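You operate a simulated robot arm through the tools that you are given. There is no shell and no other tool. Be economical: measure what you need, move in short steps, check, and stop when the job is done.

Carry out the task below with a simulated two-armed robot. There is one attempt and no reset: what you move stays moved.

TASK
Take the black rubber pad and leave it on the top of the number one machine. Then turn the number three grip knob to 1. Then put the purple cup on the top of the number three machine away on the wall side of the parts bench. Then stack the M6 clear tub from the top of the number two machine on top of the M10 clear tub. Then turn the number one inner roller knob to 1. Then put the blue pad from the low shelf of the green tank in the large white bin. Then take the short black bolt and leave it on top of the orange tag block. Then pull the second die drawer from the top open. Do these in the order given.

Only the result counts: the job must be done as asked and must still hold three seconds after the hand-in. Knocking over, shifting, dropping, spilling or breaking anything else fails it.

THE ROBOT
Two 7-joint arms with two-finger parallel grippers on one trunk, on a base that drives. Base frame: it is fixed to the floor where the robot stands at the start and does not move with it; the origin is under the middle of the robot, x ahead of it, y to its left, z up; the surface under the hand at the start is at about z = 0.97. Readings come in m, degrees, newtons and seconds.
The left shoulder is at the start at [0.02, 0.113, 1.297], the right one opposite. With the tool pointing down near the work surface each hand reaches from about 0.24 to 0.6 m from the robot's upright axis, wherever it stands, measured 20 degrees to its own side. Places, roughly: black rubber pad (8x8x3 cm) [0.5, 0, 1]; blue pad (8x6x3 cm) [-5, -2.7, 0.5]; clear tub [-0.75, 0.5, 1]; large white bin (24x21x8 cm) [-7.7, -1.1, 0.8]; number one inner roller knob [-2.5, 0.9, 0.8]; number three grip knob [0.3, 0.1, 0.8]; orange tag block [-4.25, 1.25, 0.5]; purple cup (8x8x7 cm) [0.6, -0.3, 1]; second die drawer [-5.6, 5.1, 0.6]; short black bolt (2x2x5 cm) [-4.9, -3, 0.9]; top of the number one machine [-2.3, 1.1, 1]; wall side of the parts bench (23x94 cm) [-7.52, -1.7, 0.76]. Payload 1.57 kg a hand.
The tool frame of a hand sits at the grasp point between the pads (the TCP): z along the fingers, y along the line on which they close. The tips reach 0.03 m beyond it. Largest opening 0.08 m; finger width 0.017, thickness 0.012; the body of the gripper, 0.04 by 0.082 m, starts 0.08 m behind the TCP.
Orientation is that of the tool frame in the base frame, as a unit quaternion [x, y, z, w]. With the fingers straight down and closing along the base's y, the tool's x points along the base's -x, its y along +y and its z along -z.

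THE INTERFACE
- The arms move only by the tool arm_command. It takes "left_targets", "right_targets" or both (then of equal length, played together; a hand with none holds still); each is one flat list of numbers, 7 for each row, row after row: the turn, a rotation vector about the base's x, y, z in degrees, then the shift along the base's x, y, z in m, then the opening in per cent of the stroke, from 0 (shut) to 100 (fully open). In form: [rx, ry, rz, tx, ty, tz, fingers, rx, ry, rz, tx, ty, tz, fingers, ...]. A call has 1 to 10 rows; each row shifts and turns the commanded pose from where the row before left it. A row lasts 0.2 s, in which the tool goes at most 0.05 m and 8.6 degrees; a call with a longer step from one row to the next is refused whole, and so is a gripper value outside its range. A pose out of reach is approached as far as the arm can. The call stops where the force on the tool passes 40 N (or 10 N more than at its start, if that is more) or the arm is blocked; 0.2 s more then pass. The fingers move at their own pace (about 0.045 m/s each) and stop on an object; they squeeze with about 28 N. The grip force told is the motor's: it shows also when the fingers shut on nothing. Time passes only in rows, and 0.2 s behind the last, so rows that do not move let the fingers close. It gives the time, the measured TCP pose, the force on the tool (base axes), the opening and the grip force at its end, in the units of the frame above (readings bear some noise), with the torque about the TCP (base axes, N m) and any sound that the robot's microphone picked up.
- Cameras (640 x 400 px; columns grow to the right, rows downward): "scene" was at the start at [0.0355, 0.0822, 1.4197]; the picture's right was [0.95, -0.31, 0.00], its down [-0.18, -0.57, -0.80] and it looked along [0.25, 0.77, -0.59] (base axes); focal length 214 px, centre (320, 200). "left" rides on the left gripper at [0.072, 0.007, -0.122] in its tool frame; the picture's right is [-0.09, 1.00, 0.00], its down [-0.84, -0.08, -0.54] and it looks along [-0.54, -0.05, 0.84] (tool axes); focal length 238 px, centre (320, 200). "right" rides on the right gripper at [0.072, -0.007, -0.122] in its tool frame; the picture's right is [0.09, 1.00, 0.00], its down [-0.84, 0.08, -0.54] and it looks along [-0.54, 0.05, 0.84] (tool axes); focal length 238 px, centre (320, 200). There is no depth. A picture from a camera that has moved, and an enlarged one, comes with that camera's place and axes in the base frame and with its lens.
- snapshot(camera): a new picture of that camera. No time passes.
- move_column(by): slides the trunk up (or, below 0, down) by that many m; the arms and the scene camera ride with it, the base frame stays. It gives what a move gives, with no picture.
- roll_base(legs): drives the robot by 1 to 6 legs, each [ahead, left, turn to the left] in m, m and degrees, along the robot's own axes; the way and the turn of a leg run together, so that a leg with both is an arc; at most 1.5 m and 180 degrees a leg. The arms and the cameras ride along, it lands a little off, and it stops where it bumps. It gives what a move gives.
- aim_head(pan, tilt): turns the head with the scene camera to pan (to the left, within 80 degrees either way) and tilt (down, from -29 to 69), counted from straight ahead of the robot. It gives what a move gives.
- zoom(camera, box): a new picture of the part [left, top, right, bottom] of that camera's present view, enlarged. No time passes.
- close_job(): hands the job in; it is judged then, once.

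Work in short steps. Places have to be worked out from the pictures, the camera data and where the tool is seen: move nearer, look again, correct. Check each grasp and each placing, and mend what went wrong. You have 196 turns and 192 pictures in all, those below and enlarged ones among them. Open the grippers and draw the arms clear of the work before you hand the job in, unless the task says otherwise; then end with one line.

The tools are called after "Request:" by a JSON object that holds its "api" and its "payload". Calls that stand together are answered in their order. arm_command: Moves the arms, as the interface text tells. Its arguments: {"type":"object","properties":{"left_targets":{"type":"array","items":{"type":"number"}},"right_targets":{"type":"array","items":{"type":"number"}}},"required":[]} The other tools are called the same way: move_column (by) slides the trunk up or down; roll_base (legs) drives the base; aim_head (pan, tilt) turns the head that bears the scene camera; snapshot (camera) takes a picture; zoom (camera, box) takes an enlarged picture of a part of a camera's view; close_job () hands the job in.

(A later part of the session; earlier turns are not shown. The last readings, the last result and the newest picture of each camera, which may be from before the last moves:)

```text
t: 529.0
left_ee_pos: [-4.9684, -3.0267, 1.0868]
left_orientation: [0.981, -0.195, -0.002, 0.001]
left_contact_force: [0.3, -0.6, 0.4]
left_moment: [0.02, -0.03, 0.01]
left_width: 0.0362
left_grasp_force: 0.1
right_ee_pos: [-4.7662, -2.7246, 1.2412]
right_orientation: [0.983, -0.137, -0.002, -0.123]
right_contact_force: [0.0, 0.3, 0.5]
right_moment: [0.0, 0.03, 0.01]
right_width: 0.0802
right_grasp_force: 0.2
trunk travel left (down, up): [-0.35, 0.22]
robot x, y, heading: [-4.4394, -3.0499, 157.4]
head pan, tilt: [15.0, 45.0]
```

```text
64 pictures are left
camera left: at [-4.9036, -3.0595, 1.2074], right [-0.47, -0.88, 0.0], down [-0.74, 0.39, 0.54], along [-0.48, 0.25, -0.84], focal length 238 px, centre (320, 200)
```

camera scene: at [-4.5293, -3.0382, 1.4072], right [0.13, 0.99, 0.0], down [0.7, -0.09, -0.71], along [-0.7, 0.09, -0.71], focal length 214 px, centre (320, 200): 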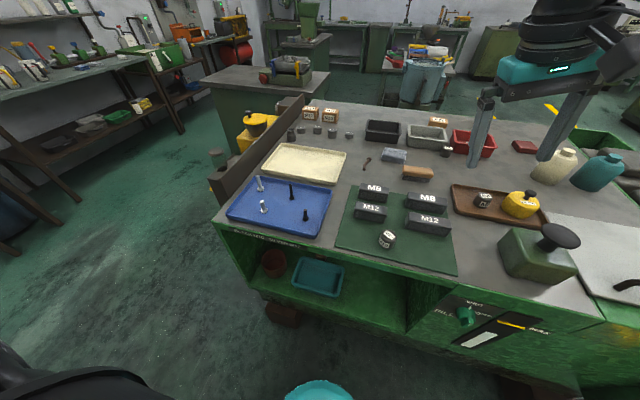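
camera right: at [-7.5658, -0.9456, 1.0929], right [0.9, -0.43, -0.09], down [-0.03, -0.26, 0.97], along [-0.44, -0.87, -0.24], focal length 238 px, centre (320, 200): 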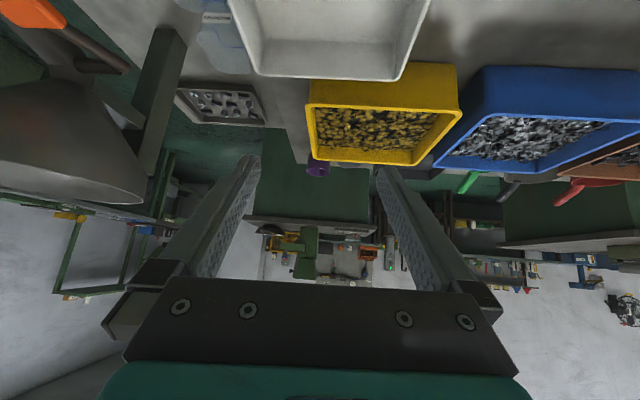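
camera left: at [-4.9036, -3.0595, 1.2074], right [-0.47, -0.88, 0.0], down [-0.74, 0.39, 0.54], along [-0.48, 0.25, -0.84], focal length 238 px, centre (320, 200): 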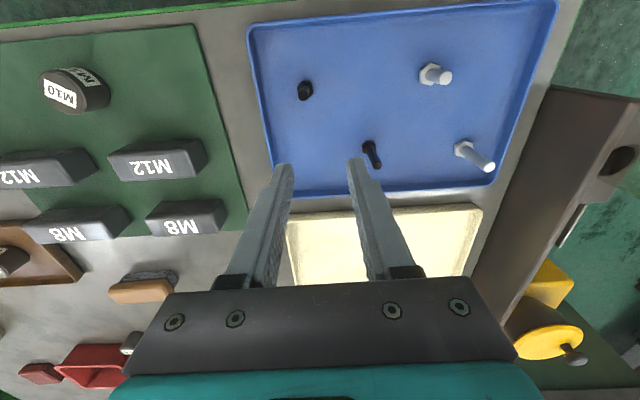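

Combining views: the bolt is at (-4.930,-3.029), base z≈0.925, top≈0.967. I shift over it and come to z≈1.02 to check.

Request:
{"api": "arm_command", "payload": {"left_targets": [0, 0, 0, 0.02, -0.001, -0.01, 45, 0, 0, 0, 0.0184, -0.0013, -0.03, 45, 0, 0, 0, 0, 0, -0.02, 45]}}

Request:
{"api": "snapshot", "payload": {"camera": "left"}}

Request:
{"api": "zoom", "payload": {"camera": "scene", "box": [220, 150, 340, 240]}}

```text
t: 529.8
left_ee_pos: [-4.93, -3.0291, 1.0285]
left_orientation: [0.981, -0.195, -0.001, 0.001]
left_contact_force: [-1.4, 0.5, 0.4]
left_moment: [-0.03, -0.01, 0.02]
left_width: 0.0361
left_grasp_force: 0.0
right_ee_pos: [-4.7658, -2.7231, 1.2404]
right_orientation: [0.983, -0.137, -0.002, -0.124]
right_contact_force: [0.0, 0.7, 0.4]
right_moment: [0.02, 0.01, 0.02]
right_width: 0.0799
right_grasp_force: 0.0
trunk travel left (down, up): [-0.35, 0.22]
robot x, y, heading: [-4.4382, -3.0526, 157.5]
head pan, tilt: [15.0, 45.0]
```

```text
63 pictures are left
camera left: at [-4.8651, -3.0627, 1.1495], right [-0.47, -0.88, 0.0], down [-0.74, 0.39, 0.54], along [-0.48, 0.25, -0.84], focal length 238 px, centre (320, 200)
```

left: 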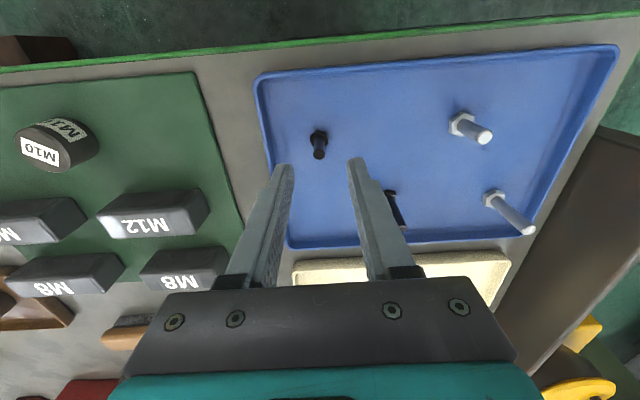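

```text
4.44 times, centred on (280, 195) of scene
camera zoom: at [-4.5295, -3.038, 1.4072], right [0.13, 0.99, 0.0], down [0.7, -0.09, -0.71], along [-0.7, 0.09, -0.71], focal length 953 px, centre (498, 222)
```

zoom: 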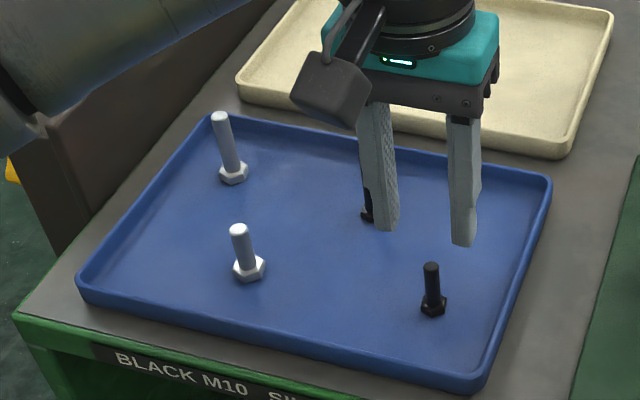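

Perfectly aligned. I descend to z≈0.975 and close on the shank.

Request:
{"api": "arm_command", "payload": {"left_targets": [0, 0, 0, 0, 0, -0.03, 45, 0, 0, 0, 0, 0.001, -0.0235, 45, 0, 0, 0, 0, 0, 0, 0, 0, 0, 0, 0, 0, 0, 0, 0, 0, 0, 0, 0, 0, 0]}}

Request:
{"api": "zoom", "payload": {"camera": "scene", "box": [220, 150, 340, 240]}}

```text
t: 531.0
left_ee_pos: [-4.9276, -3.0281, 0.9749]
left_orientation: [0.981, -0.196, 0.0, 0.001]
left_contact_force: [-0.1, 0.8, 0.6]
left_moment: [-0.02, 0.01, 0.01]
left_width: 0.0085
left_grasp_force: 24.8
right_ee_pos: [-4.7666, -2.7256, 1.2395]
right_orientation: [0.983, -0.137, -0.003, -0.124]
right_contact_force: [0.6, -0.4, -0.3]
right_moment: [-0.02, -0.01, 0.01]
right_width: 0.0802
right_grasp_force: 0.1
trunk travel left (down, up): [-0.35, 0.22]
robot x, y, heading: [-4.4377, -3.0519, 157.6]
head pan, tilt: [15.0, 45.0]
```

```text
4.44 times, centred on (280, 195) of scene
camera zoom: at [-4.5294, -3.0381, 1.4072], right [0.13, 0.99, 0.0], down [0.7, -0.09, -0.71], along [-0.7, 0.09, -0.71], focal length 953 px, centre (498, 222)
```

zoom: 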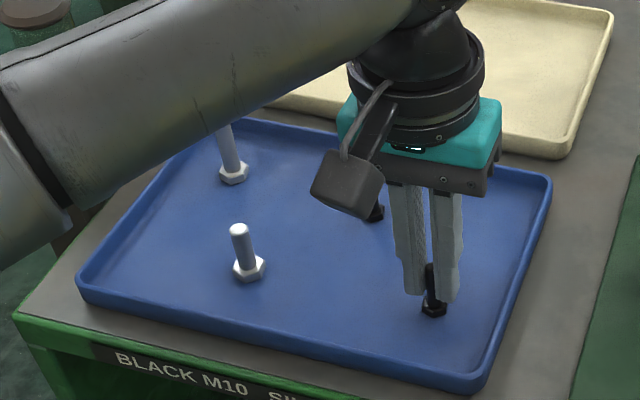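

The bolt's shank is gripped. I lift straight up and check nothing else moved.

Request:
{"api": "arm_command", "payload": {"left_targets": [0, 0, 0, 0, 0, 0.03, 0, 0, 0, 0, 0, 0, 0.045, 0, 0, 0, 0, 0, 0, 0.045, 0, 0, 0, 0, 0, 0, 0.045, 0, 0, 0, 0, 0, 0, 0.045, 0, 0, 0, 0, 0.02, -0.02, 0.035, 0, 0, 0, 0, 0.02, -0.02, 0.035, 0]}}

Request:
{"api": "snapshot", "payload": {"camera": "scene"}}

Request:
{"api": "zoom", "payload": {"camera": "left", "box": [220, 80, 420, 240]}}

```text
t: 532.6
left_ee_pos: [-4.8899, -3.07, 1.2571]
left_orientation: [0.981, -0.196, 0.0, 0.001]
left_contact_force: [0.6, 0.9, -0.6]
left_moment: [0.0, -0.01, 0.0]
left_width: 0.0085
left_grasp_force: 27.6
right_ee_pos: [-4.7653, -2.7246, 1.2399]
right_orientation: [0.983, -0.137, -0.003, -0.123]
right_contact_force: [-0.1, 0.8, -0.2]
right_moment: [-0.04, -0.01, 0.0]
right_width: 0.0802
right_grasp_force: 0.0
trunk travel left (down, up): [-0.35, 0.22]
robot x, y, heading: [-4.4378, -3.0504, 157.4]
head pan, tilt: [15.0, 45.0]
```

```text
60 pictures are left
camera scene: at [-4.5286, -3.0384, 1.4072], right [0.13, 0.99, 0.0], down [0.7, -0.09, -0.71], along [-0.7, 0.09, -0.71], focal length 214 px, centre (320, 200)
```

scene: 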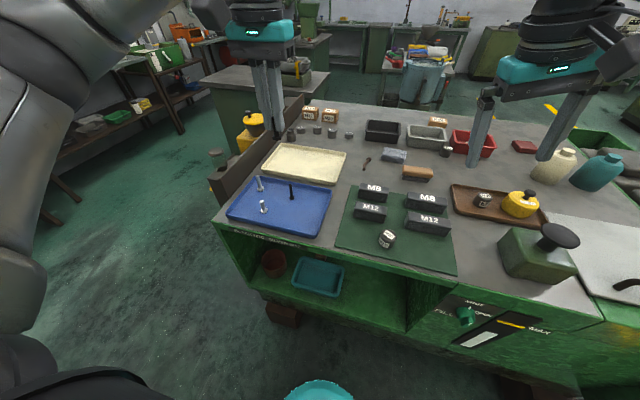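

```text
2.50 times, centred on (320, 160) of left
camera zoom: at [-4.8253, -3.1044, 1.3784], right [-0.47, -0.88, 0.0], down [-0.74, 0.39, 0.54], along [-0.48, 0.25, -0.84], focal length 596 px, centre (320, 300)
```

zoom: 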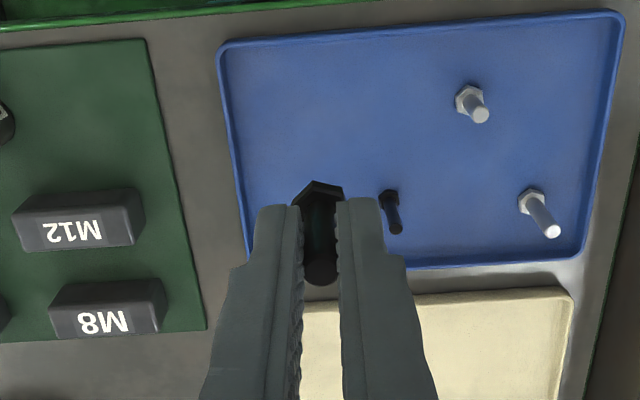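

Bolt in hand, other bolts still standing. I drive out and over towards reel 0 where the orange tag block should be.

Request:
{"api": "roll_base", "payload": {"legs": [[-0.3, -0.06, 0], [0.023, -0.79, 0], [0.237, -0.541, 0], [0.911, -0.536, 0], [-0.25, -0.646, 0], [-0.126, -0.7, 0]]}}

Request:
{"api": "aim_head", "payload": {"pan": -30, "tilt": 40}}

Request:
{"api": "snapshot", "payload": {"camera": "scene"}}

```text
t: 553.5
left_ee_pos: [-4.1051, 0.1677, 1.2556]
left_orientation: [0.982, -0.189, 0.0, 0.001]
left_contact_force: [0.6, 0.0, -0.6]
left_moment: [-0.05, 0.01, 0.05]
left_width: 0.0088
left_grasp_force: 27.2
right_ee_pos: [-3.9854, 0.5143, 1.2399]
right_orientation: [0.984, -0.131, -0.003, -0.123]
right_contact_force: [-0.7, 0.7, 0.4]
right_moment: [0.01, -0.01, 0.0]
right_width: 0.0802
right_grasp_force: 0.1
trunk travel left (down, up): [-0.35, 0.22]
robot x, y, heading: [-3.6517, 0.1892, 158.3]
head pan, tilt: [15.0, 45.0]
```

```text
t: 554.7
left_ee_pos: [-4.1049, 0.1666, 1.2574]
left_orientation: [0.982, -0.19, -0.001, 0.001]
left_contact_force: [0.6, 0.5, 0.4]
left_moment: [0.0, 0.0, -0.01]
left_width: 0.0086
left_grasp_force: 26.9
right_ee_pos: [-3.9858, 0.5131, 1.24]
right_orientation: [0.984, -0.131, -0.003, -0.124]
right_contact_force: [0.3, 0.4, -0.1]
right_moment: [0.01, 0.0, 0.01]
right_width: 0.08
right_grasp_force: 0.0
trunk travel left (down, up): [-0.35, 0.22]
robot x, y, heading: [-3.6517, 0.1851, 158.4]
head pan, tilt: [-30.0, 40.0]
```

```text
58 pictures are left
camera scene: at [-3.7161, 0.2608, 1.4144], right [0.78, 0.62, 0.0], down [0.4, -0.5, -0.77], along [-0.48, 0.6, -0.64], focal length 214 px, centre (320, 200)
```

scene: 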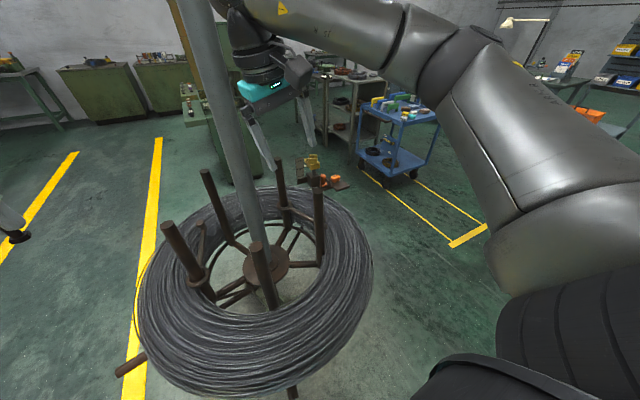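

Request:
{"api": "zoom", "payload": {"camera": "scene", "box": [270, 140, 380, 220]}}

```text
5.00 times, centred on (325, 180) of scene
camera zoom: at [-3.7161, 0.2608, 1.4144], right [0.78, 0.62, 0.0], down [0.4, -0.5, -0.77], along [-0.48, 0.6, -0.64], focal length 1072 px, centre (295, 300)
```

zoom: 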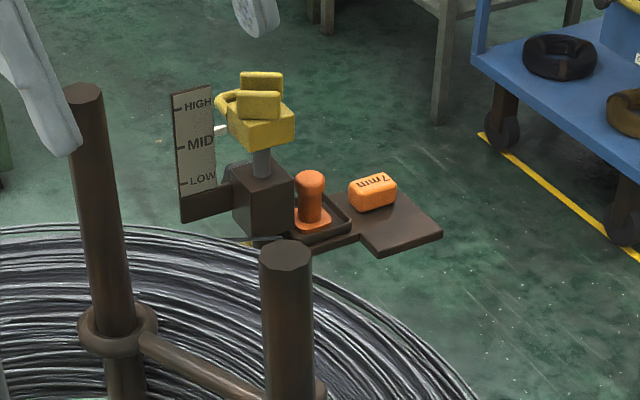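

The orange "7mm" block sits on reel 0's plate beyond the coil. I go around between the reel and machine one to reach it.

Request:
{"api": "roll_base", "payload": {"legs": [[0, -0.54, 0], [0.45, -0.4, 0]]}}

Request:
{"api": "aim_head", "payload": {"pan": 15, "tilt": 50}}

Request:
{"api": "snapshot", "payload": {"camera": "scene"}}

```text
t: 560.8
left_ee_pos: [-4.186, 1.2103, 1.2548]
left_orientation: [0.983, -0.185, -0.001, 0.001]
left_contact_force: [-0.3, 0.7, -0.1]
left_moment: [0.0, -0.03, -0.01]
left_width: 0.0088
left_grasp_force: 27.6
right_ee_pos: [-4.0698, 1.5572, 1.2399]
right_orientation: [0.984, -0.127, -0.004, -0.123]
right_contact_force: [0.2, -0.4, 0.2]
right_moment: [-0.01, -0.02, 0.03]
right_width: 0.0801
right_grasp_force: 0.1
trunk travel left (down, up): [-0.35, 0.22]
robot x, y, heading: [-3.7328, 1.2395, 159.0]
head pan, tilt: [-30.0, 40.0]
```

```text
t: 562.0
left_ee_pos: [-4.1865, 1.2099, 1.2552]
left_orientation: [0.983, -0.185, -0.001, 0.001]
left_contact_force: [-0.5, 0.3, -0.6]
left_moment: [0.01, -0.02, 0.03]
left_width: 0.0087
left_grasp_force: 27.3
right_ee_pos: [-4.0703, 1.5582, 1.2404]
right_orientation: [0.984, -0.127, -0.003, -0.123]
right_contact_force: [0.4, 0.2, -0.4]
right_moment: [-0.03, -0.02, -0.02]
right_width: 0.0801
right_grasp_force: 0.0
trunk travel left (down, up): [-0.35, 0.22]
robot x, y, heading: [-3.7351, 1.2375, 158.9]
head pan, tilt: [15.0, 50.0]
```

```text
56 pictures are left
camera scene: at [-3.8214, 1.2493, 1.4003], right [0.11, 0.99, 0.0], down [0.76, -0.08, -0.64], along [-0.64, 0.07, -0.77], focal length 214 px, centre (320, 200)
```

scene: 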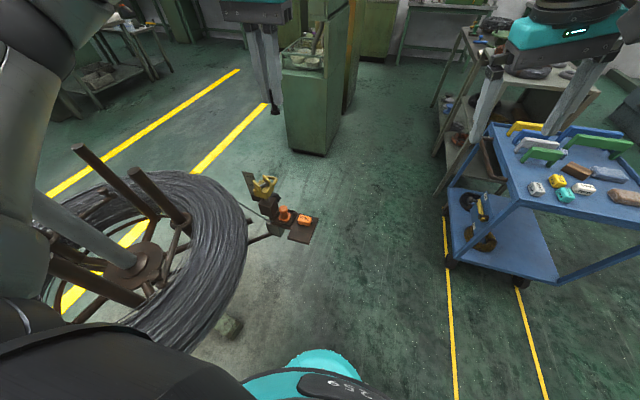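

Block triangulated at (-4.372,1.243,≈0.61). I move 10 cm nearer, lower the trunk and bring the left hand over it.

Request:
{"api": "roll_base", "payload": {"legs": [[0.1, 0, 0]]}}

Request:
{"api": "move_column", "payload": {"by": -0.25}}

Request:
{"api": "snapshot", "payload": {"camera": "left"}}

Request:
{"api": "zoom", "payload": {"camera": "scene", "box": [230, 150, 350, 250]}}

```text
t: 563.1
left_ee_pos: [-4.2803, 1.2455, 1.2564]
left_orientation: [0.983, -0.184, 0.0, 0.0]
left_contact_force: [-0.1, 1.0, -1.1]
left_moment: [0.03, -0.02, 0.01]
left_width: 0.0088
left_grasp_force: 27.3
right_ee_pos: [-4.1625, 1.5926, 1.2402]
right_orientation: [0.984, -0.125, -0.005, -0.123]
right_contact_force: [-0.4, 0.2, 0.4]
right_moment: [-0.04, -0.06, 0.0]
right_width: 0.0801
right_grasp_force: 0.0
trunk travel left (down, up): [-0.35, 0.22]
robot x, y, heading: [-3.8243, 1.2729, 159.1]
head pan, tilt: [15.0, 50.0]
```

```text
t: 565.7
left_ee_pos: [-4.2791, 1.2443, 1.0063]
left_orientation: [0.983, -0.184, -0.001, 0.001]
left_contact_force: [-0.1, 0.8, -0.8]
left_moment: [0.02, 0.01, 0.03]
left_width: 0.0086
left_grasp_force: 26.8
right_ee_pos: [-4.163, 1.5924, 0.99]
right_orientation: [0.984, -0.125, -0.005, -0.124]
right_contact_force: [-0.6, -0.2, 0.6]
right_moment: [0.03, 0.03, 0.02]
right_width: 0.0801
right_grasp_force: 0.1
trunk travel left (down, up): [-0.1, 0.47]
robot x, y, heading: [-3.8271, 1.2744, 159.0]
head pan, tilt: [15.0, 50.0]
```

```text
55 pictures are left
camera left: at [-4.2134, 1.212, 1.1281], right [-0.45, -0.9, 0.0], down [-0.75, 0.38, 0.54], along [-0.49, 0.24, -0.84], focal length 238 px, centre (320, 200)
```

left: 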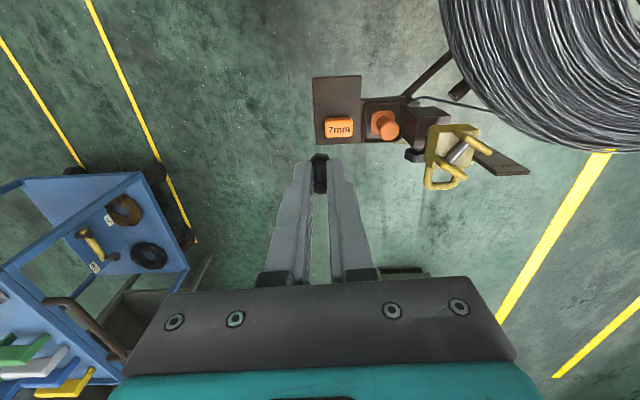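

```text
4.00 times, centred on (290, 200) of scene
camera zoom: at [-3.9137, 1.2846, 1.1503], right [0.1, 0.99, 0.0], down [0.76, -0.08, -0.64], along [-0.64, 0.07, -0.77], focal length 858 px, centre (440, 200)
```

zoom: 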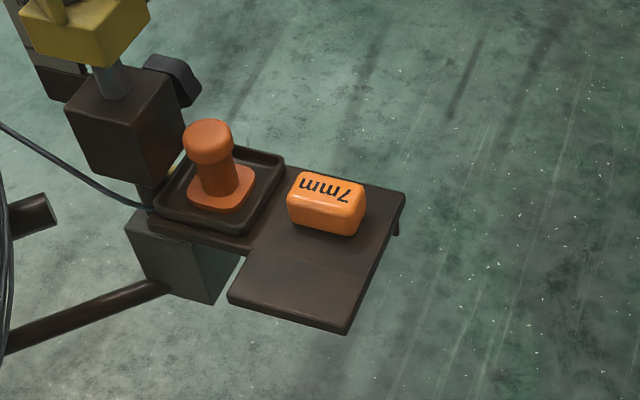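

Block top centre is (-4.363,1.244,0.630). I bring the bolt above it, stopping 5 cm over.

Request:
{"api": "arm_command", "payload": {"left_targets": [0, 0, 0, -0.0117, 0, -0.0395, 0, 0, 0, 0, -0.0117, 0, -0.0395, 0, 0, 0, 0, -0.0117, 0, -0.0395, 0, 0, 0, 0, -0.0117, 0, -0.0395, 0, 0, 0, 0, -0.0117, 0, -0.0395, 0, 0, 0, 0, -0.0117, 0, -0.0395, 0, 0, 0, 0, -0.0117, -0.001, -0.0395, 0, 0, 0, 0, 0, 0, 0, 0]}}

Request:
{"api": "zoom", "payload": {"camera": "left", "box": [240, 80, 400, 220]}}

Request:
{"api": "zoom", "payload": {"camera": "scene", "box": [250, 140, 350, 240]}}

```text
t: 567.5
left_ee_pos: [-4.3645, 1.2428, 0.7306]
left_orientation: [0.983, -0.184, 0.0, -0.001]
left_contact_force: [0.5, -0.3, 0.1]
left_moment: [-0.01, 0.0, 0.01]
left_width: 0.0085
left_grasp_force: 27.5
right_ee_pos: [-4.1619, 1.5917, 0.9902]
right_orientation: [0.984, -0.126, -0.005, -0.123]
right_contact_force: [0.0, -0.2, 0.1]
right_moment: [0.04, 0.0, 0.0]
right_width: 0.0801
right_grasp_force: 0.1
trunk travel left (down, up): [-0.1, 0.47]
robot x, y, heading: [-3.8268, 1.2729, 159.1]
head pan, tilt: [15.0, 50.0]
```

```text
2.86 times, centred on (320, 150) of left
camera zoom: at [-4.2971, 1.2098, 0.8527], right [-0.45, -0.9, 0.0], down [-0.75, 0.38, 0.54], along [-0.49, 0.24, -0.84], focal length 681 px, centre (320, 343)
```

zoom: 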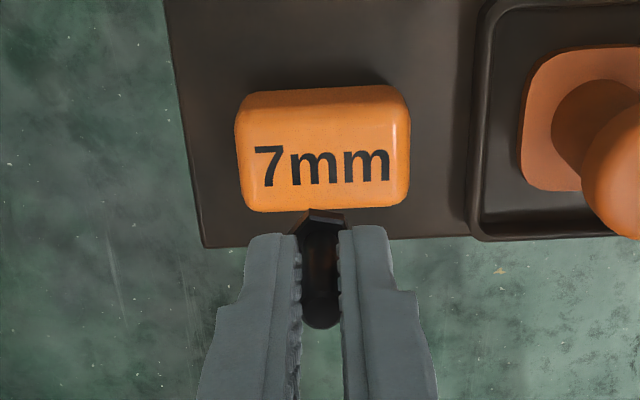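

```text
4.00 times, centred on (300, 190) of scene
camera zoom: at [-3.9138, 1.2846, 1.1503], right [0.1, 0.99, 0.0], down [0.76, -0.08, -0.64], along [-0.64, 0.07, -0.77], focal length 858 px, centre (400, 240)
```

zoom: 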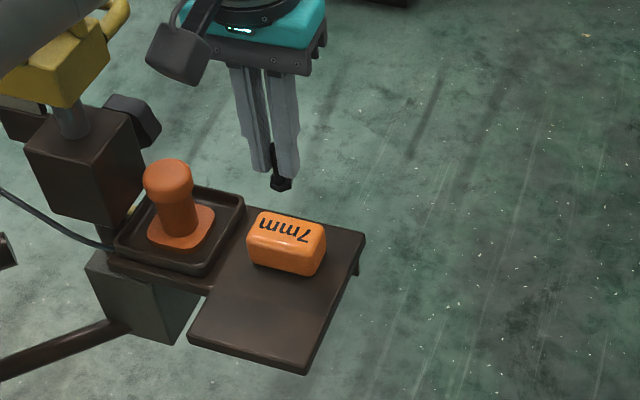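

Aligned within a few mm. I descend to near contact.

Request:
{"api": "arm_command", "payload": {"left_targets": [0, 0, 0, 0.003, -0.002, -0.03, 0, 0, 0, 0, 0, 0, -0.012, 0, 0, 0, 0, 0, 0, -0.004, 0, 0, 0, 0, 0, 0, 0, 0]}}

Request:
{"api": "zoom", "payload": {"camera": "scene", "box": [270, 160, 330, 220]}}

```text
t: 568.5
left_ee_pos: [-4.359, 1.2413, 0.685]
left_orientation: [0.983, -0.184, -0.002, 0.001]
left_contact_force: [-0.1, 0.1, -0.7]
left_moment: [-0.01, 0.0, -0.01]
left_width: 0.0085
left_grasp_force: 27.0
right_ee_pos: [-4.1636, 1.5929, 0.991]
right_orientation: [0.984, -0.126, -0.005, -0.123]
right_contact_force: [-0.3, -0.9, -0.4]
right_moment: [-0.03, 0.0, -0.03]
right_width: 0.08
right_grasp_force: 0.0
trunk travel left (down, up): [-0.1, 0.47]
robot x, y, heading: [-3.8229, 1.2735, 158.9]
head pan, tilt: [15.0, 50.0]
```

```text
6.67 times, centred on (300, 190) of scene
camera zoom: at [-3.9138, 1.2846, 1.1503], right [0.1, 0.99, 0.0], down [0.76, -0.08, -0.64], along [-0.64, 0.07, -0.77], focal length 1430 px, centre (453, 267)
```

zoom: 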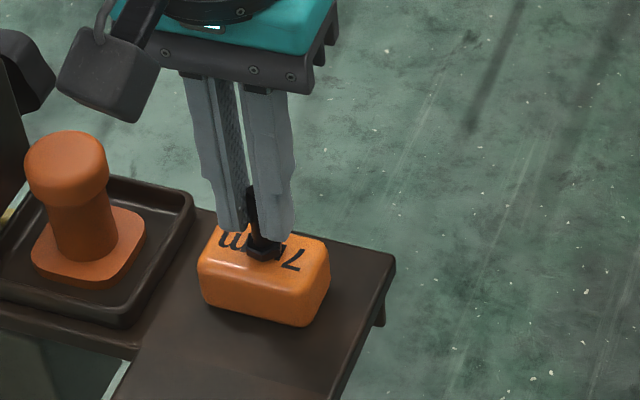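

The bolt head is centred just above the block. Touch down in tiny steps.

Request:
{"api": "arm_command", "payload": {"left_targets": [0, 0, 0, 0, 0, -0.002, 0, 0, 0, 0, 0, 0, -0.002, 0, 0, 0, 0, 0, 0, -0.001, 0, 0, 0, 0, 0, 0, 0, 0]}}

```text
t: 569.5
left_ee_pos: [-4.359, 1.2415, 0.683]
left_orientation: [0.983, -0.184, -0.003, 0.0]
left_contact_force: [2.6, -2.7, 20.5]
left_moment: [-0.23, -0.09, -0.02]
left_width: 0.0085
left_grasp_force: 28.0
right_ee_pos: [-4.1616, 1.5922, 0.9892]
right_orientation: [0.984, -0.126, -0.005, -0.124]
right_contact_force: [-0.1, 0.7, -0.6]
right_moment: [-0.02, 0.02, 0.04]
right_width: 0.08
right_grasp_force: 0.0
trunk travel left (down, up): [-0.1, 0.47]
robot x, y, heading: [-3.8254, 1.2707, 159.3]
head pan, tilt: [15.0, 50.0]
```

Firm contact (20 N). I ease up 2 mm, open a little, and raise straight.

Request:
{"api": "arm_command", "payload": {"left_targets": [0, 0, 0, 0, 0, 0.0025, 0, 0, 0, 0, 0, 0, 0, 0, 0, 0, 0, 0, 0, 0, 20, 0, 0, 0, 0, 0, 0, 35, 0, 0, 0, 0, 0, 0, 45, 0, 0, 0, 0, 0, 0.03, 45, 0, 0, 0, 0, 0, 0.045, 45, 0, 0, 0, 0, 0, 0.045, 45, 0, 0, 0, 0, 0, 0.045, 45]}}

Request:
{"api": "zoom", "payload": {"camera": "scene", "box": [250, 150, 350, 230]}}

```text
t: 571.5
left_ee_pos: [-4.3563, 1.2413, 0.8475]
left_orientation: [0.983, -0.185, 0.0, 0.001]
left_contact_force: [-0.4, 0.6, -0.2]
left_moment: [-0.03, 0.0, 0.02]
left_width: 0.0362
left_grasp_force: 0.0
right_ee_pos: [-4.1623, 1.593, 0.991]
right_orientation: [0.984, -0.126, -0.005, -0.123]
right_contact_force: [-0.8, -0.2, 0.3]
right_moment: [-0.01, -0.02, 0.03]
right_width: 0.0803
right_grasp_force: 0.1
trunk travel left (down, up): [-0.1, 0.47]
robot x, y, heading: [-3.8272, 1.2736, 159.4]
head pan, tilt: [15.0, 50.0]
```

```text
5.00 times, centred on (300, 190) of scene
camera zoom: at [-3.9136, 1.2846, 1.1503], right [0.1, 0.99, 0.0], down [0.76, -0.08, -0.64], along [-0.64, 0.07, -0.77], focal length 1072 px, centre (420, 250)
```

zoom: 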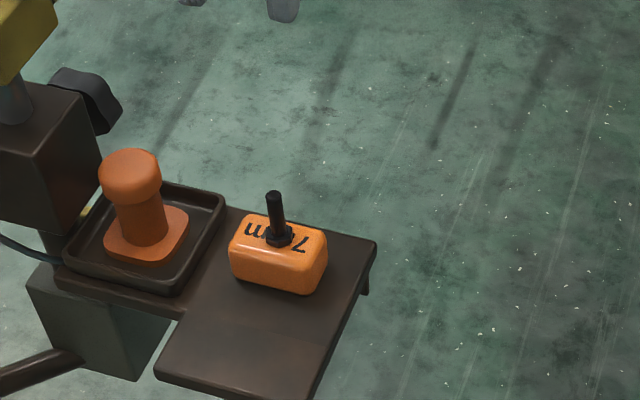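

The bolt stands on the orange block. Now the die drawer: I raise the trunk, back away and look toward the drawers.

Request:
{"api": "move_column", "payload": {"by": 0.25}}

Request:
{"api": "roll_base", "payload": {"legs": [[-0.25, 0, 0], [0, 0, -60]]}}

Request:
{"api": "aim_head", "payload": {"pan": 15, "tilt": 15}}

Request:
{"api": "snapshot", "payload": {"camera": "scene"}}

```text
t: 574.1
left_ee_pos: [-4.3582, 1.2421, 1.0964]
left_orientation: [0.983, -0.185, 0.0, 0.0]
left_contact_force: [-0.2, 0.5, 0.0]
left_moment: [-0.01, -0.05, -0.02]
left_width: 0.0358
left_grasp_force: 0.0
right_ee_pos: [-4.1625, 1.5928, 1.2398]
right_orientation: [0.984, -0.126, -0.004, -0.124]
right_contact_force: [-0.1, 0.4, -0.4]
right_moment: [0.0, 0.01, 0.0]
right_width: 0.0799
right_grasp_force: 0.0
trunk travel left (down, up): [-0.35, 0.22]
robot x, y, heading: [-3.8292, 1.2743, 159.1]
head pan, tilt: [15.0, 50.0]
```

```text
t: 578.5
left_ee_pos: [-3.8894, 1.6262, 1.0966]
left_orientation: [0.762, -0.648, -0.001, 0.0]
left_contact_force: [0.4, 0.2, 0.2]
left_moment: [0.0, 0.01, -0.02]
left_width: 0.036
left_grasp_force: 0.1
right_ee_pos: [-3.4889, 1.6351, 1.2414]
right_orientation: [0.792, -0.598, 0.057, -0.11]
right_contact_force: [1.0, 0.5, -0.5]
right_moment: [-0.01, -0.01, 0.01]
right_width: 0.0802
right_grasp_force: 0.0
trunk travel left (down, up): [-0.35, 0.22]
robot x, y, heading: [-3.5932, 1.1819, 99.5]
head pan, tilt: [15.0, 50.0]
```

```text
t: 579.5
left_ee_pos: [-3.8906, 1.6259, 1.0949]
left_orientation: [0.761, -0.648, -0.001, 0.0]
left_contact_force: [-0.7, 0.1, 0.1]
left_moment: [-0.02, -0.02, 0.01]
left_width: 0.0357
left_grasp_force: 0.1
right_ee_pos: [-3.4901, 1.6361, 1.2409]
right_orientation: [0.792, -0.598, 0.057, -0.11]
right_contact_force: [0.4, 0.0, 0.0]
right_moment: [0.01, 0.01, 0.0]
right_width: 0.0801
right_grasp_force: 0.0
trunk travel left (down, up): [-0.35, 0.22]
robot x, y, heading: [-3.5951, 1.1888, 99.4]
head pan, tilt: [15.0, 15.0]
```

```text
49 pictures are left
camera scene: at [-3.6355, 1.2788, 1.4539], right [0.91, 0.41, 0.0], down [0.11, -0.24, -0.97], along [-0.4, 0.88, -0.26], focal length 214 px, centre (320, 200)
```

scene: 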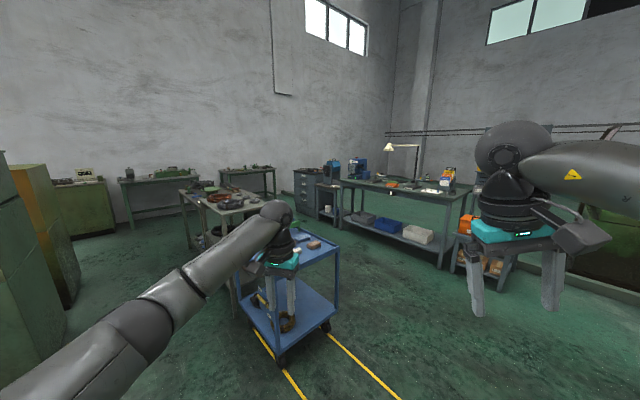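

Request:
{"api": "zoom", "payload": {"camera": "scene", "box": [270, 150, 400, 240]}}

```text
4.44 times, centred on (335, 195) of scene
camera zoom: at [-3.6355, 1.2788, 1.4539], right [0.91, 0.41, 0.0], down [0.11, -0.24, -0.97], along [-0.4, 0.88, -0.26], focal length 953 px, centre (253, 222)
```

zoom: 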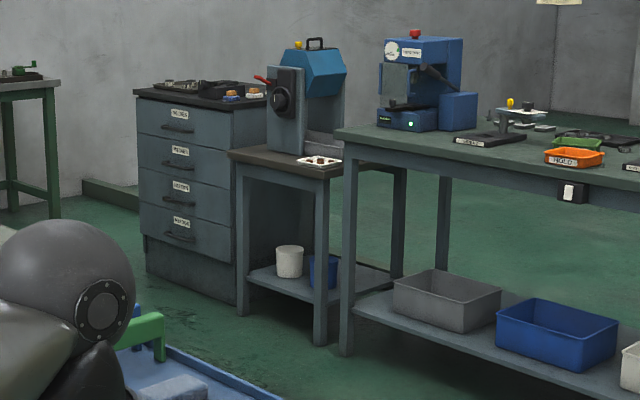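

The drawer cabinet stands beyond the long bench. I raise the left hand and drive round the blue cart toward it.

Request:
{"api": "arm_command", "payload": {"left_targets": [0, 0, 0, 0.02, -0.02, 0.04, 45, 0, 0, 0, 0.02, -0.02, 0.04, 45, 0, 0, 0, 0.02, -0.02, 0.04, 45, 0, 0, 0, 0.02, -0.02, 0.04, 100]}}

Request:
{"api": "roll_base", "payload": {"legs": [[1.277, -0.307, 0], [0, 0, 40], [1.18, -0.303, 0], [1.2, 0.2, 0]]}}

Request:
{"api": "aim_head", "payload": {"pan": -30, "tilt": 30}}

Request:
{"api": "snapshot", "payload": {"camera": "scene"}}

```text
t: 580.5
left_ee_pos: [-3.8102, 1.5432, 1.2552]
left_orientation: [0.761, -0.649, -0.002, 0.001]
left_contact_force: [-0.1, -0.1, -0.4]
left_moment: [-0.01, 0.03, -0.02]
left_width: 0.07
left_grasp_force: 0.0
right_ee_pos: [-3.4883, 1.6332, 1.2404]
right_orientation: [0.792, -0.599, 0.057, -0.11]
right_contact_force: [0.4, -0.1, -1.2]
right_moment: [0.01, -0.02, 0.01]
right_width: 0.08
right_grasp_force: 0.1
trunk travel left (down, up): [-0.35, 0.22]
robot x, y, heading: [-3.5939, 1.1873, 99.3]
head pan, tilt: [15.0, 15.0]
```

```text
t: 600.6
left_ee_pos: [-5.623, 4.332, 1.2544]
left_orientation: [0.931, -0.366, -0.001, 0.001]
left_contact_force: [-0.1, 0.3, 1.0]
left_moment: [-0.01, -0.01, 0.0]
left_width: 0.08
left_grasp_force: 0.1
right_ee_pos: [-5.4247, 4.6044, 1.2413]
right_orientation: [0.943, -0.307, 0.019, -0.123]
right_contact_force: [0.1, -0.3, 0.3]
right_moment: [-0.01, 0.01, 0.01]
right_width: 0.0802
right_grasp_force: 0.0
trunk travel left (down, up): [-0.35, 0.22]
robot x, y, heading: [-5.2289, 4.1844, 137.6]
head pan, tilt: [15.0, 15.0]
```

```text
t: 601.8
left_ee_pos: [-5.6221, 4.3318, 1.2537]
left_orientation: [0.931, -0.364, -0.001, 0.001]
left_contact_force: [0.0, 0.8, -0.2]
left_moment: [0.04, 0.0, 0.01]
left_width: 0.0802
left_grasp_force: 0.1
right_ee_pos: [-5.4258, 4.6031, 1.2407]
right_orientation: [0.944, -0.307, 0.018, -0.122]
right_contact_force: [0.0, 0.3, -0.2]
right_moment: [0.03, -0.04, 0.01]
right_width: 0.0802
right_grasp_force: 0.1
trunk travel left (down, up): [-0.35, 0.22]
robot x, y, heading: [-5.2327, 4.1856, 137.6]
head pan, tilt: [-30.0, 30.0]
```

```text
47 pictures are left
camera scene: at [-5.2657, 4.2755, 1.4298], right [0.95, 0.3, 0.0], down [0.15, -0.48, -0.87], along [-0.26, 0.83, -0.5], focal length 214 px, centre (320, 200)
```

scene: 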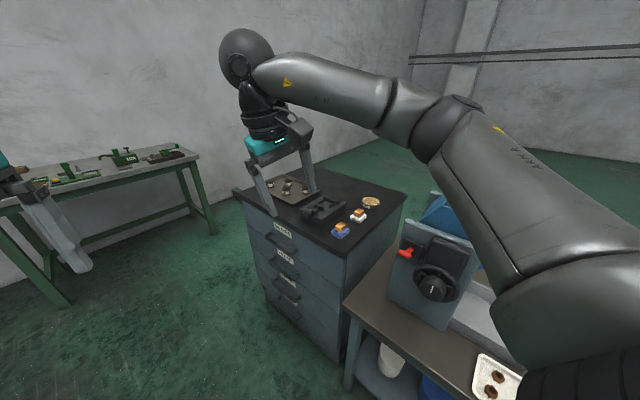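

Request:
{"api": "zoom", "payload": {"camera": "scene", "box": [225, 185, 365, 365]}}

```text
2.22 times, centred on (295, 275) of scene
camera zoom: at [-5.2657, 4.2755, 1.4298], right [0.95, 0.3, 0.0], down [0.15, -0.48, -0.87], along [-0.26, 0.83, -0.5], focal length 477 px, centre (376, 33)
```

zoom: 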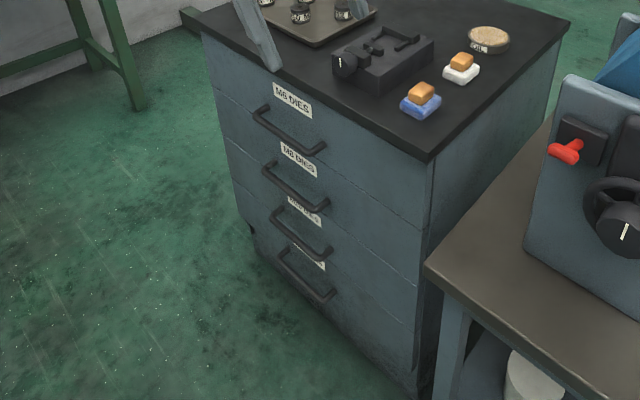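

Second drawer from the top is "M8 DIES", handle near (-5.66,4.95,0.6). I move in front of it and face the cabinet squarely.

Request:
{"api": "roll_base", "payload": {"legs": [[0.4, 0.25, 0], [0, 0, -71.6]]}}

Request:
{"api": "aim_head", "payload": {"pan": 10, "tilt": 55}}

Request:
{"api": "snapshot", "payload": {"camera": "scene"}}

```text
t: 607.7
left_ee_pos: [-5.6623, 4.6937, 1.2549]
left_orientation: [-0.531, 0.848, 0.001, 0.0]
left_contact_force: [-0.8, -0.2, -0.2]
left_moment: [0.0, 0.0, 0.02]
left_width: 0.08
left_grasp_force: 0.1
right_ee_pos: [-5.346, 4.5833, 1.2404]
right_orientation: [-0.575, 0.809, -0.087, 0.087]
right_contact_force: [0.1, 0.0, 0.2]
right_moment: [0.0, 0.0, -0.02]
right_width: 0.08
right_grasp_force: 0.0
trunk travel left (down, up): [-0.35, 0.22]
robot x, y, heading: [-5.6871, 4.2746, 64.6]
head pan, tilt: [-30.0, 30.0]
```

```text
t: 608.8
left_ee_pos: [-5.6619, 4.6928, 1.256]
left_orientation: [-0.53, 0.848, 0.001, 0.0]
left_contact_force: [-0.7, -0.4, -0.3]
left_moment: [0.02, -0.01, 0.02]
left_width: 0.0799
left_grasp_force: 0.1
right_ee_pos: [-5.3464, 4.5829, 1.24]
right_orientation: [-0.574, 0.81, -0.088, 0.086]
right_contact_force: [-0.5, 0.2, 0.3]
right_moment: [0.02, 0.03, 0.0]
right_width: 0.0802
right_grasp_force: 0.1
trunk travel left (down, up): [-0.35, 0.22]
robot x, y, heading: [-5.6894, 4.2726, 64.3]
head pan, tilt: [10.0, 55.0]
```

```text
45 pictures are left
camera scene: at [-5.6685, 4.3523, 1.3938], right [0.96, -0.27, 0.0], down [-0.22, -0.79, -0.57], along [0.16, 0.55, -0.82], focal length 214 px, centre (320, 200)
```

scene: 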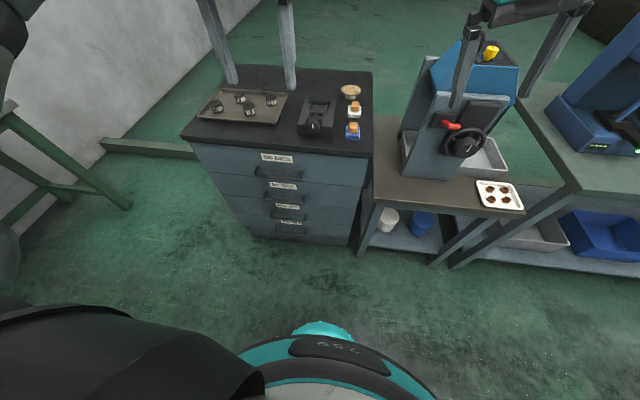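

Request:
{"api": "zoom", "payload": {"camera": "scene", "box": [180, 120, 380, 250]}}

```text
3.08 times, centred on (280, 185) of scene
camera zoom: at [-5.6685, 4.3523, 1.3938], right [0.96, -0.27, 0.0], down [-0.22, -0.79, -0.57], along [0.16, 0.55, -0.82], focal length 660 px, centre (443, 246)
```

zoom: 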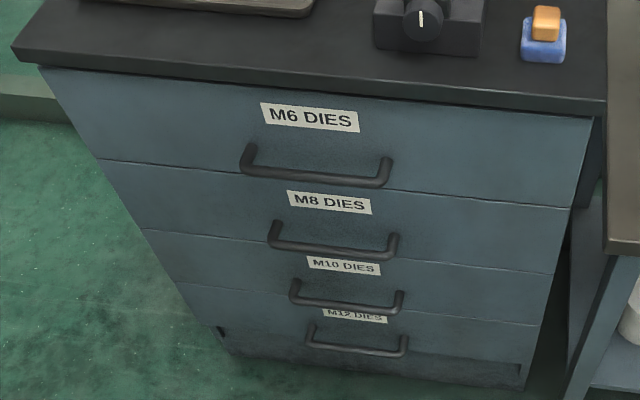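

Handle 2 is at about (-5.669,4.952,0.57), bar ~19 cm long. I pitch the left hand forward and roll it so the fingers close vertically.

Request:
{"api": "arm_command", "payload": {"left_targets": [7.66, -3.69, 0, 0, 0, -0.01, 100, 7.66, -3.69, 0, 0, 0, -0.01, 100, 7.66, -3.69, 0, 0, 0, -0.01, 100, 7.66, -3.69, 0, 0, 0, -0.02, 100, 7.66, -3.69, 0, 0, 0, -0.02, 100, 7.66, -3.69, 0, 0, 0, -0.02, 100, 7.66, -3.69, 0, 0, 0, -0.02, 100, 7.66, -3.69, 0, 0, 0, -0.02, 100, 7.66, -3.69, 0, 0, 0, -0.03, 100, 7.66, -3.69, 0, 0, 0, -0.03, 100]}}

Request:
{"api": "arm_command", "payload": {"left_targets": [3.69, 7.66, 0, 0, 0, -0.01, 100, 3.69, 7.66, 0, 0, 0, -0.01, 100, 3.69, 7.66, 0, 0, 0, -0.01, 100, 3.69, 7.66, 0, 0, 0, -0.01, 100, 3.69, 7.66, 0, 0, 0, -0.01, 100, 3.69, 7.66, 0, 0, 0, 0, 100, 3.69, 7.66, 0, 0, 0, 0, 100, 3.69, 7.66, 0, 0, 0, 0, 100, 3.69, 7.66, 0, 0, 0, 0, 100, 3.69, 7.66, 0, 0, 0, 0, 100]}}

Request:
{"api": "move_column", "payload": {"by": -0.3}}

Request:
{"api": "snapshot", "payload": {"camera": "left"}}

```text
t: 611.0
left_ee_pos: [-5.6423, 4.7228, 1.0618]
left_orientation: [-0.391, 0.624, 0.361, 0.572]
left_contact_force: [-0.5, 0.1, 0.1]
left_moment: [0.04, -0.02, 0.0]
left_width: 0.0801
left_grasp_force: 0.0
left hand out of reach, approached as far as the arm can: row 6, 7
right_ee_pos: [-5.3464, 4.5819, 1.2411]
right_orientation: [-0.575, 0.809, -0.087, 0.088]
right_contact_force: [0.7, -0.7, -0.3]
right_moment: [-0.04, 0.02, 0.0]
right_width: 0.0801
right_grasp_force: 0.1
trunk travel left (down, up): [-0.35, 0.22]
robot x, y, heading: [-5.6941, 4.2747, 64.1]
head pan, tilt: [10.0, 55.0]
```

```text
t: 613.2
left_ee_pos: [-5.6459, 4.7209, 1.0125]
left_orientation: [0.1, 0.702, 0.688, 0.155]
left_contact_force: [0.5, 0.1, -0.1]
left_moment: [0.01, 0.0, 0.04]
left_width: 0.0803
left_grasp_force: 0.0
right_ee_pos: [-5.3456, 4.5838, 1.2405]
right_orientation: [-0.575, 0.809, -0.087, 0.087]
right_contact_force: [0.2, -0.1, 0.3]
right_moment: [0.0, -0.05, 0.01]
right_width: 0.0799
right_grasp_force: 0.0
trunk travel left (down, up): [-0.35, 0.22]
robot x, y, heading: [-5.6974, 4.2779, 64.3]
head pan, tilt: [10.0, 55.0]
```

```text
t: 616.2
left_ee_pos: [-5.6453, 4.7207, 0.712]
left_orientation: [0.099, 0.702, 0.688, 0.156]
left_contact_force: [-0.2, -0.7, -0.2]
left_moment: [-0.01, -0.01, -0.01]
left_width: 0.08
left_grasp_force: 0.0
right_ee_pos: [-5.3457, 4.5837, 0.9407]
right_orientation: [-0.575, 0.809, -0.088, 0.087]
right_contact_force: [-0.1, 0.5, 0.3]
right_moment: [-0.02, 0.02, -0.04]
right_width: 0.08
right_grasp_force: 0.1
trunk travel left (down, up): [-0.05, 0.52]
robot x, y, heading: [-5.6894, 4.2749, 64.3]
head pan, tilt: [10.0, 55.0]
```

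```text
43 pictures are left
camera left: at [-5.7555, 4.6322, 0.7139], right [0.01, 0.0, 1.0], down [0.59, -0.81, 0.0], along [0.81, 0.59, -0.01], focal length 238 px, centre (320, 200)
```

left: 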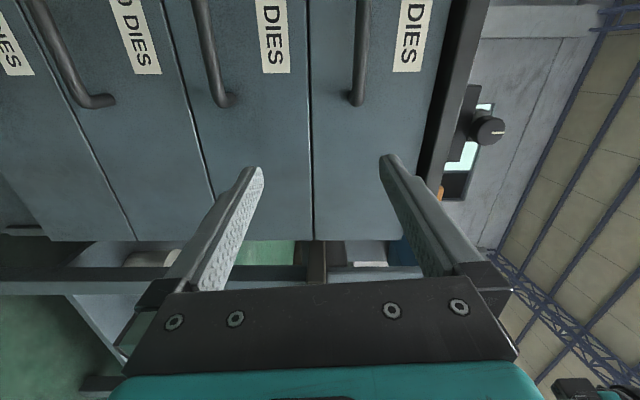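

Handle 2 lies at z≈0.58. I lower to its height and line up in front.

Request:
{"api": "arm_command", "payload": {"left_targets": [0, 0, 0, -0.017, 0.0185, -0.032, 70, 0, 0, 0, -0.017, 0.0185, -0.032, 70, 0, 0, 0, -0.017, 0.0185, -0.032, 70, 0, 0, 0, -0.016, 0.0185, -0.033, 70, 0, 0, 0, 0, 0, 0, 70]}}

Request:
{"api": "snapshot", "payload": {"camera": "left"}}

Request:
{"api": "snapshot", "payload": {"camera": "scene"}}

```text
t: 617.4
left_ee_pos: [-5.7115, 4.7938, 0.583]
left_orientation: [0.099, 0.702, 0.688, 0.156]
left_contact_force: [-0.3, 0.3, -0.7]
left_moment: [0.0, 0.04, 0.0]
left_width: 0.056
left_grasp_force: 0.0
right_ee_pos: [-5.3459, 4.583, 0.9394]
right_orientation: [-0.574, 0.809, -0.088, 0.087]
right_contact_force: [0.2, -0.3, -0.9]
right_moment: [-0.01, 0.0, 0.02]
right_width: 0.0799
right_grasp_force: 0.0
trunk travel left (down, up): [-0.05, 0.52]
robot x, y, heading: [-5.6896, 4.2771, 64.4]
head pan, tilt: [10.0, 55.0]
```

```text
42 pictures are left
camera left: at [-5.8211, 4.7055, 0.5839], right [0.01, 0.0, 1.0], down [0.59, -0.81, -0.01], along [0.81, 0.59, -0.01], focal length 238 px, centre (320, 200)
```

left: 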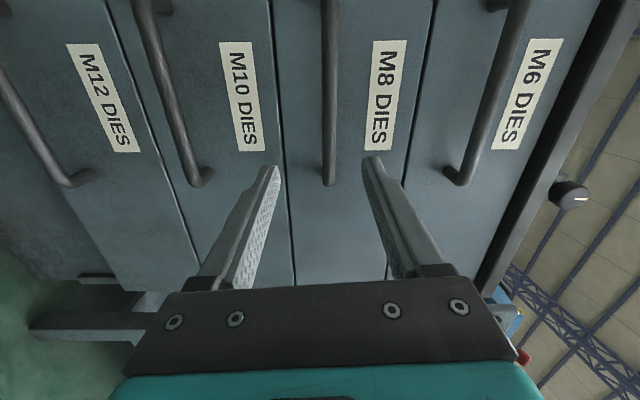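

```text
41 pictures are left
camera scene: at [-5.6686, 4.3524, 1.0937], right [0.96, -0.27, 0.0], down [-0.22, -0.79, -0.57], along [0.16, 0.55, -0.82], focal length 214 px, centre (320, 200)
```

scene: 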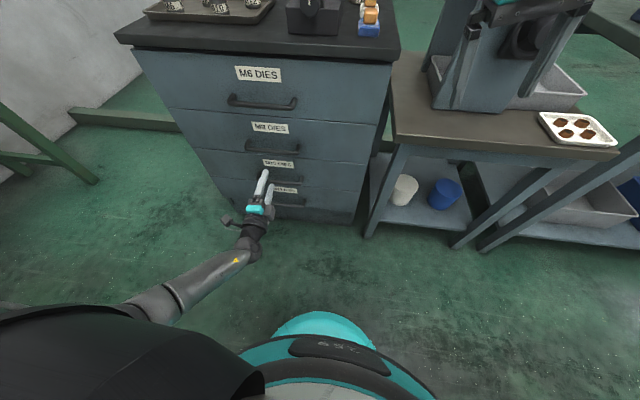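

The M8 handle bar is at z≈0.593 straight ahead. I raise 1 cm and advance 11 cm, then check.

Request:
{"api": "arm_command", "payload": {"left_targets": [0, 0, 0, 0.013, 0.0343, 0.0035, 70, 0, 0, 0, 0.013, 0.0343, 0.0035, 70, 0, 0, 0, 0.013, 0.0343, 0.0035, 70, 0, 0, 0, 0, 0, 0, 70]}}

Request:
{"api": "snapshot", "payload": {"camera": "left"}}

Request:
{"api": "zoom", "payload": {"camera": "scene", "box": [200, 100, 340, 240]}}

```text
t: 618.4
left_ee_pos: [-5.6732, 4.899, 0.5956]
left_orientation: [0.098, 0.702, 0.688, 0.156]
left_contact_force: [-0.4, 1.3, 0.1]
left_moment: [-0.04, 0.02, -0.03]
left_width: 0.0562
left_grasp_force: 0.0
right_ee_pos: [-5.3463, 4.5822, 0.9396]
right_orientation: [-0.574, 0.81, -0.087, 0.087]
right_contact_force: [-0.9, 0.1, -0.2]
right_moment: [0.0, 0.0, -0.02]
right_width: 0.08
right_grasp_force: 0.0
trunk travel left (down, up): [-0.05, 0.52]
robot x, y, heading: [-5.689, 4.2748, 64.1]
head pan, tilt: [10.0, 55.0]
```

```text
40 pictures are left
camera left: at [-5.7824, 4.8092, 0.5961], right [0.01, 0.0, 1.0], down [0.59, -0.81, 0.0], along [0.81, 0.59, -0.01], focal length 238 px, centre (320, 200)
```

left: 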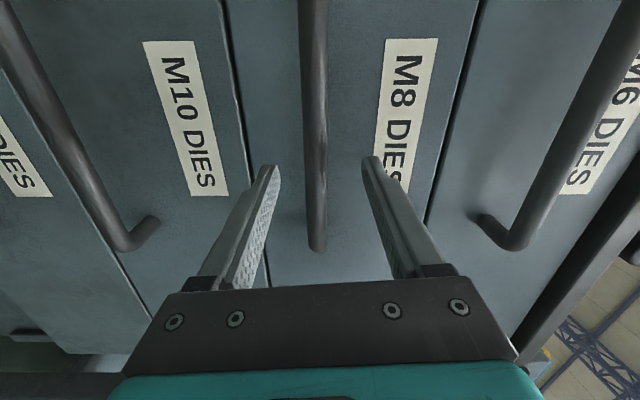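

```text
2.86 times, centred on (270, 170) of scene
camera zoom: at [-5.6685, 4.3524, 1.0937], right [0.96, -0.27, 0.0], down [-0.22, -0.79, -0.57], along [0.15, 0.55, -0.82], focal length 613 px, centre (463, 286)
```

zoom: 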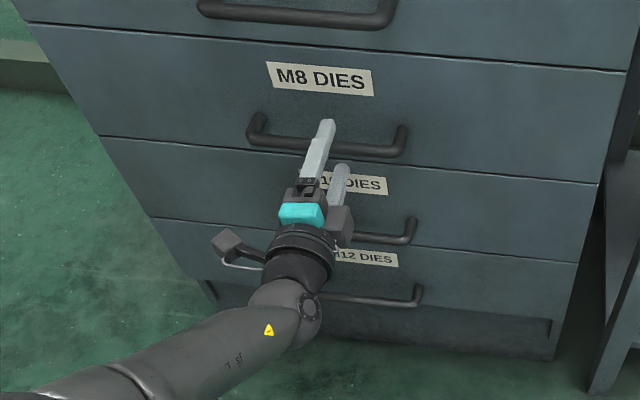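

The bar is between the finger lines, about 5 cm ahead. I advance 3.7 cm, drop 4 mm, and close.

Request:
{"api": "arm_command", "payload": {"left_targets": [0, 0, 0, 0.0066, 0.0173, -0.002, 70, 0, 0, 0, 0.0066, 0.0173, -0.002, 70, 0, 0, 0, 0, 0, 0, 0, 0, 0, 0, 0, 0, 0, 0, 0, 0, 0, 0, 0, 0, 0, 0, 0, 0, 0, 0, 0, 0]}}

Request:
{"api": "snapshot", "payload": {"camera": "left"}}

```text
t: 619.8
left_ee_pos: [-5.6603, 4.9322, 0.5914]
left_orientation: [0.099, 0.701, 0.689, 0.156]
left_contact_force: [0.0, 0.4, 6.8]
left_moment: [0.11, 0.37, 0.1]
left_width: 0.0174
left_grasp_force: 28.5
right_ee_pos: [-5.3458, 4.5827, 0.9409]
right_orientation: [-0.574, 0.809, -0.088, 0.087]
right_contact_force: [-0.2, -0.4, -0.3]
right_moment: [0.03, 0.03, 0.0]
right_width: 0.0801
right_grasp_force: 0.1
trunk travel left (down, up): [-0.05, 0.52]
robot x, y, heading: [-5.6891, 4.274, 64.2]
head pan, tilt: [10.0, 55.0]
```

```text
38 pictures are left
camera left: at [-5.7699, 4.8436, 0.5927], right [0.01, 0.0, 1.0], down [0.59, -0.81, -0.01], along [0.81, 0.59, -0.01], focal length 238 px, centre (320, 200)
```

left: 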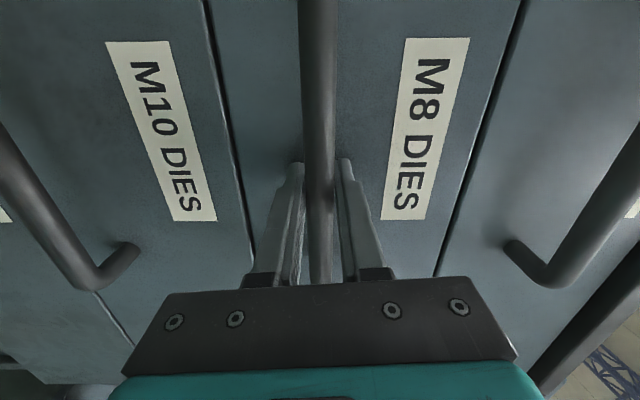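

Gripped the handle (1.7 cm). I pull outward with the arm by 10 cm.

Request:
{"api": "arm_command", "payload": {"left_targets": [0, 0, 0, -0.009, -0.023, 0, 0, 0, 0, 0, -0.0092, -0.0233, 0, 0, 0, 0, 0, -0.0092, -0.0233, 0, 0, 0, 0, 0, -0.0092, -0.0233, 0, 0, 0, 0, 0, 0, 0, 0, 0]}}

Request:
{"api": "snapshot", "payload": {"camera": "scene"}}

```text
t: 621.0
left_ee_pos: [-5.6992, 4.8426, 0.5906]
left_orientation: [0.097, 0.7, 0.69, 0.154]
left_contact_force: [-11.0, 6.0, 15.4]
left_moment: [0.13, 0.65, -0.39]
left_width: 0.017
left_grasp_force: 31.7
right_ee_pos: [-5.3465, 4.5828, 0.9414]
right_orientation: [-0.574, 0.809, -0.088, 0.087]
right_contact_force: [0.5, 0.2, -0.2]
right_moment: [0.06, 0.03, 0.02]
right_width: 0.0798
right_grasp_force: 0.0
trunk travel left (down, up): [-0.05, 0.52]
robot x, y, heading: [-5.6959, 4.2752, 64.1]
head pan, tilt: [10.0, 55.0]
```

```text
37 pictures are left
camera scene: at [-5.6692, 4.3517, 1.0939], right [0.96, -0.27, 0.0], down [-0.22, -0.79, -0.57], along [0.16, 0.55, -0.82], focal length 214 px, centre (320, 200)
```

scene: 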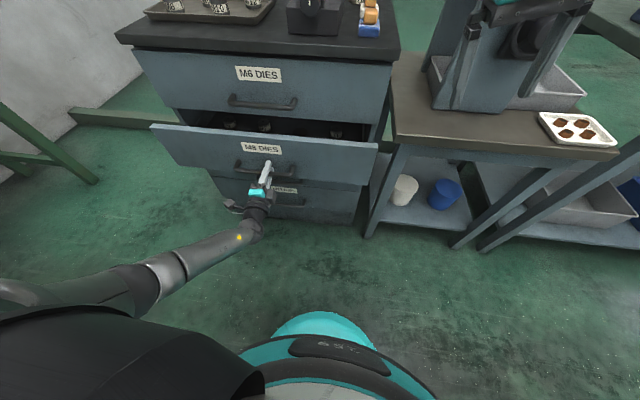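

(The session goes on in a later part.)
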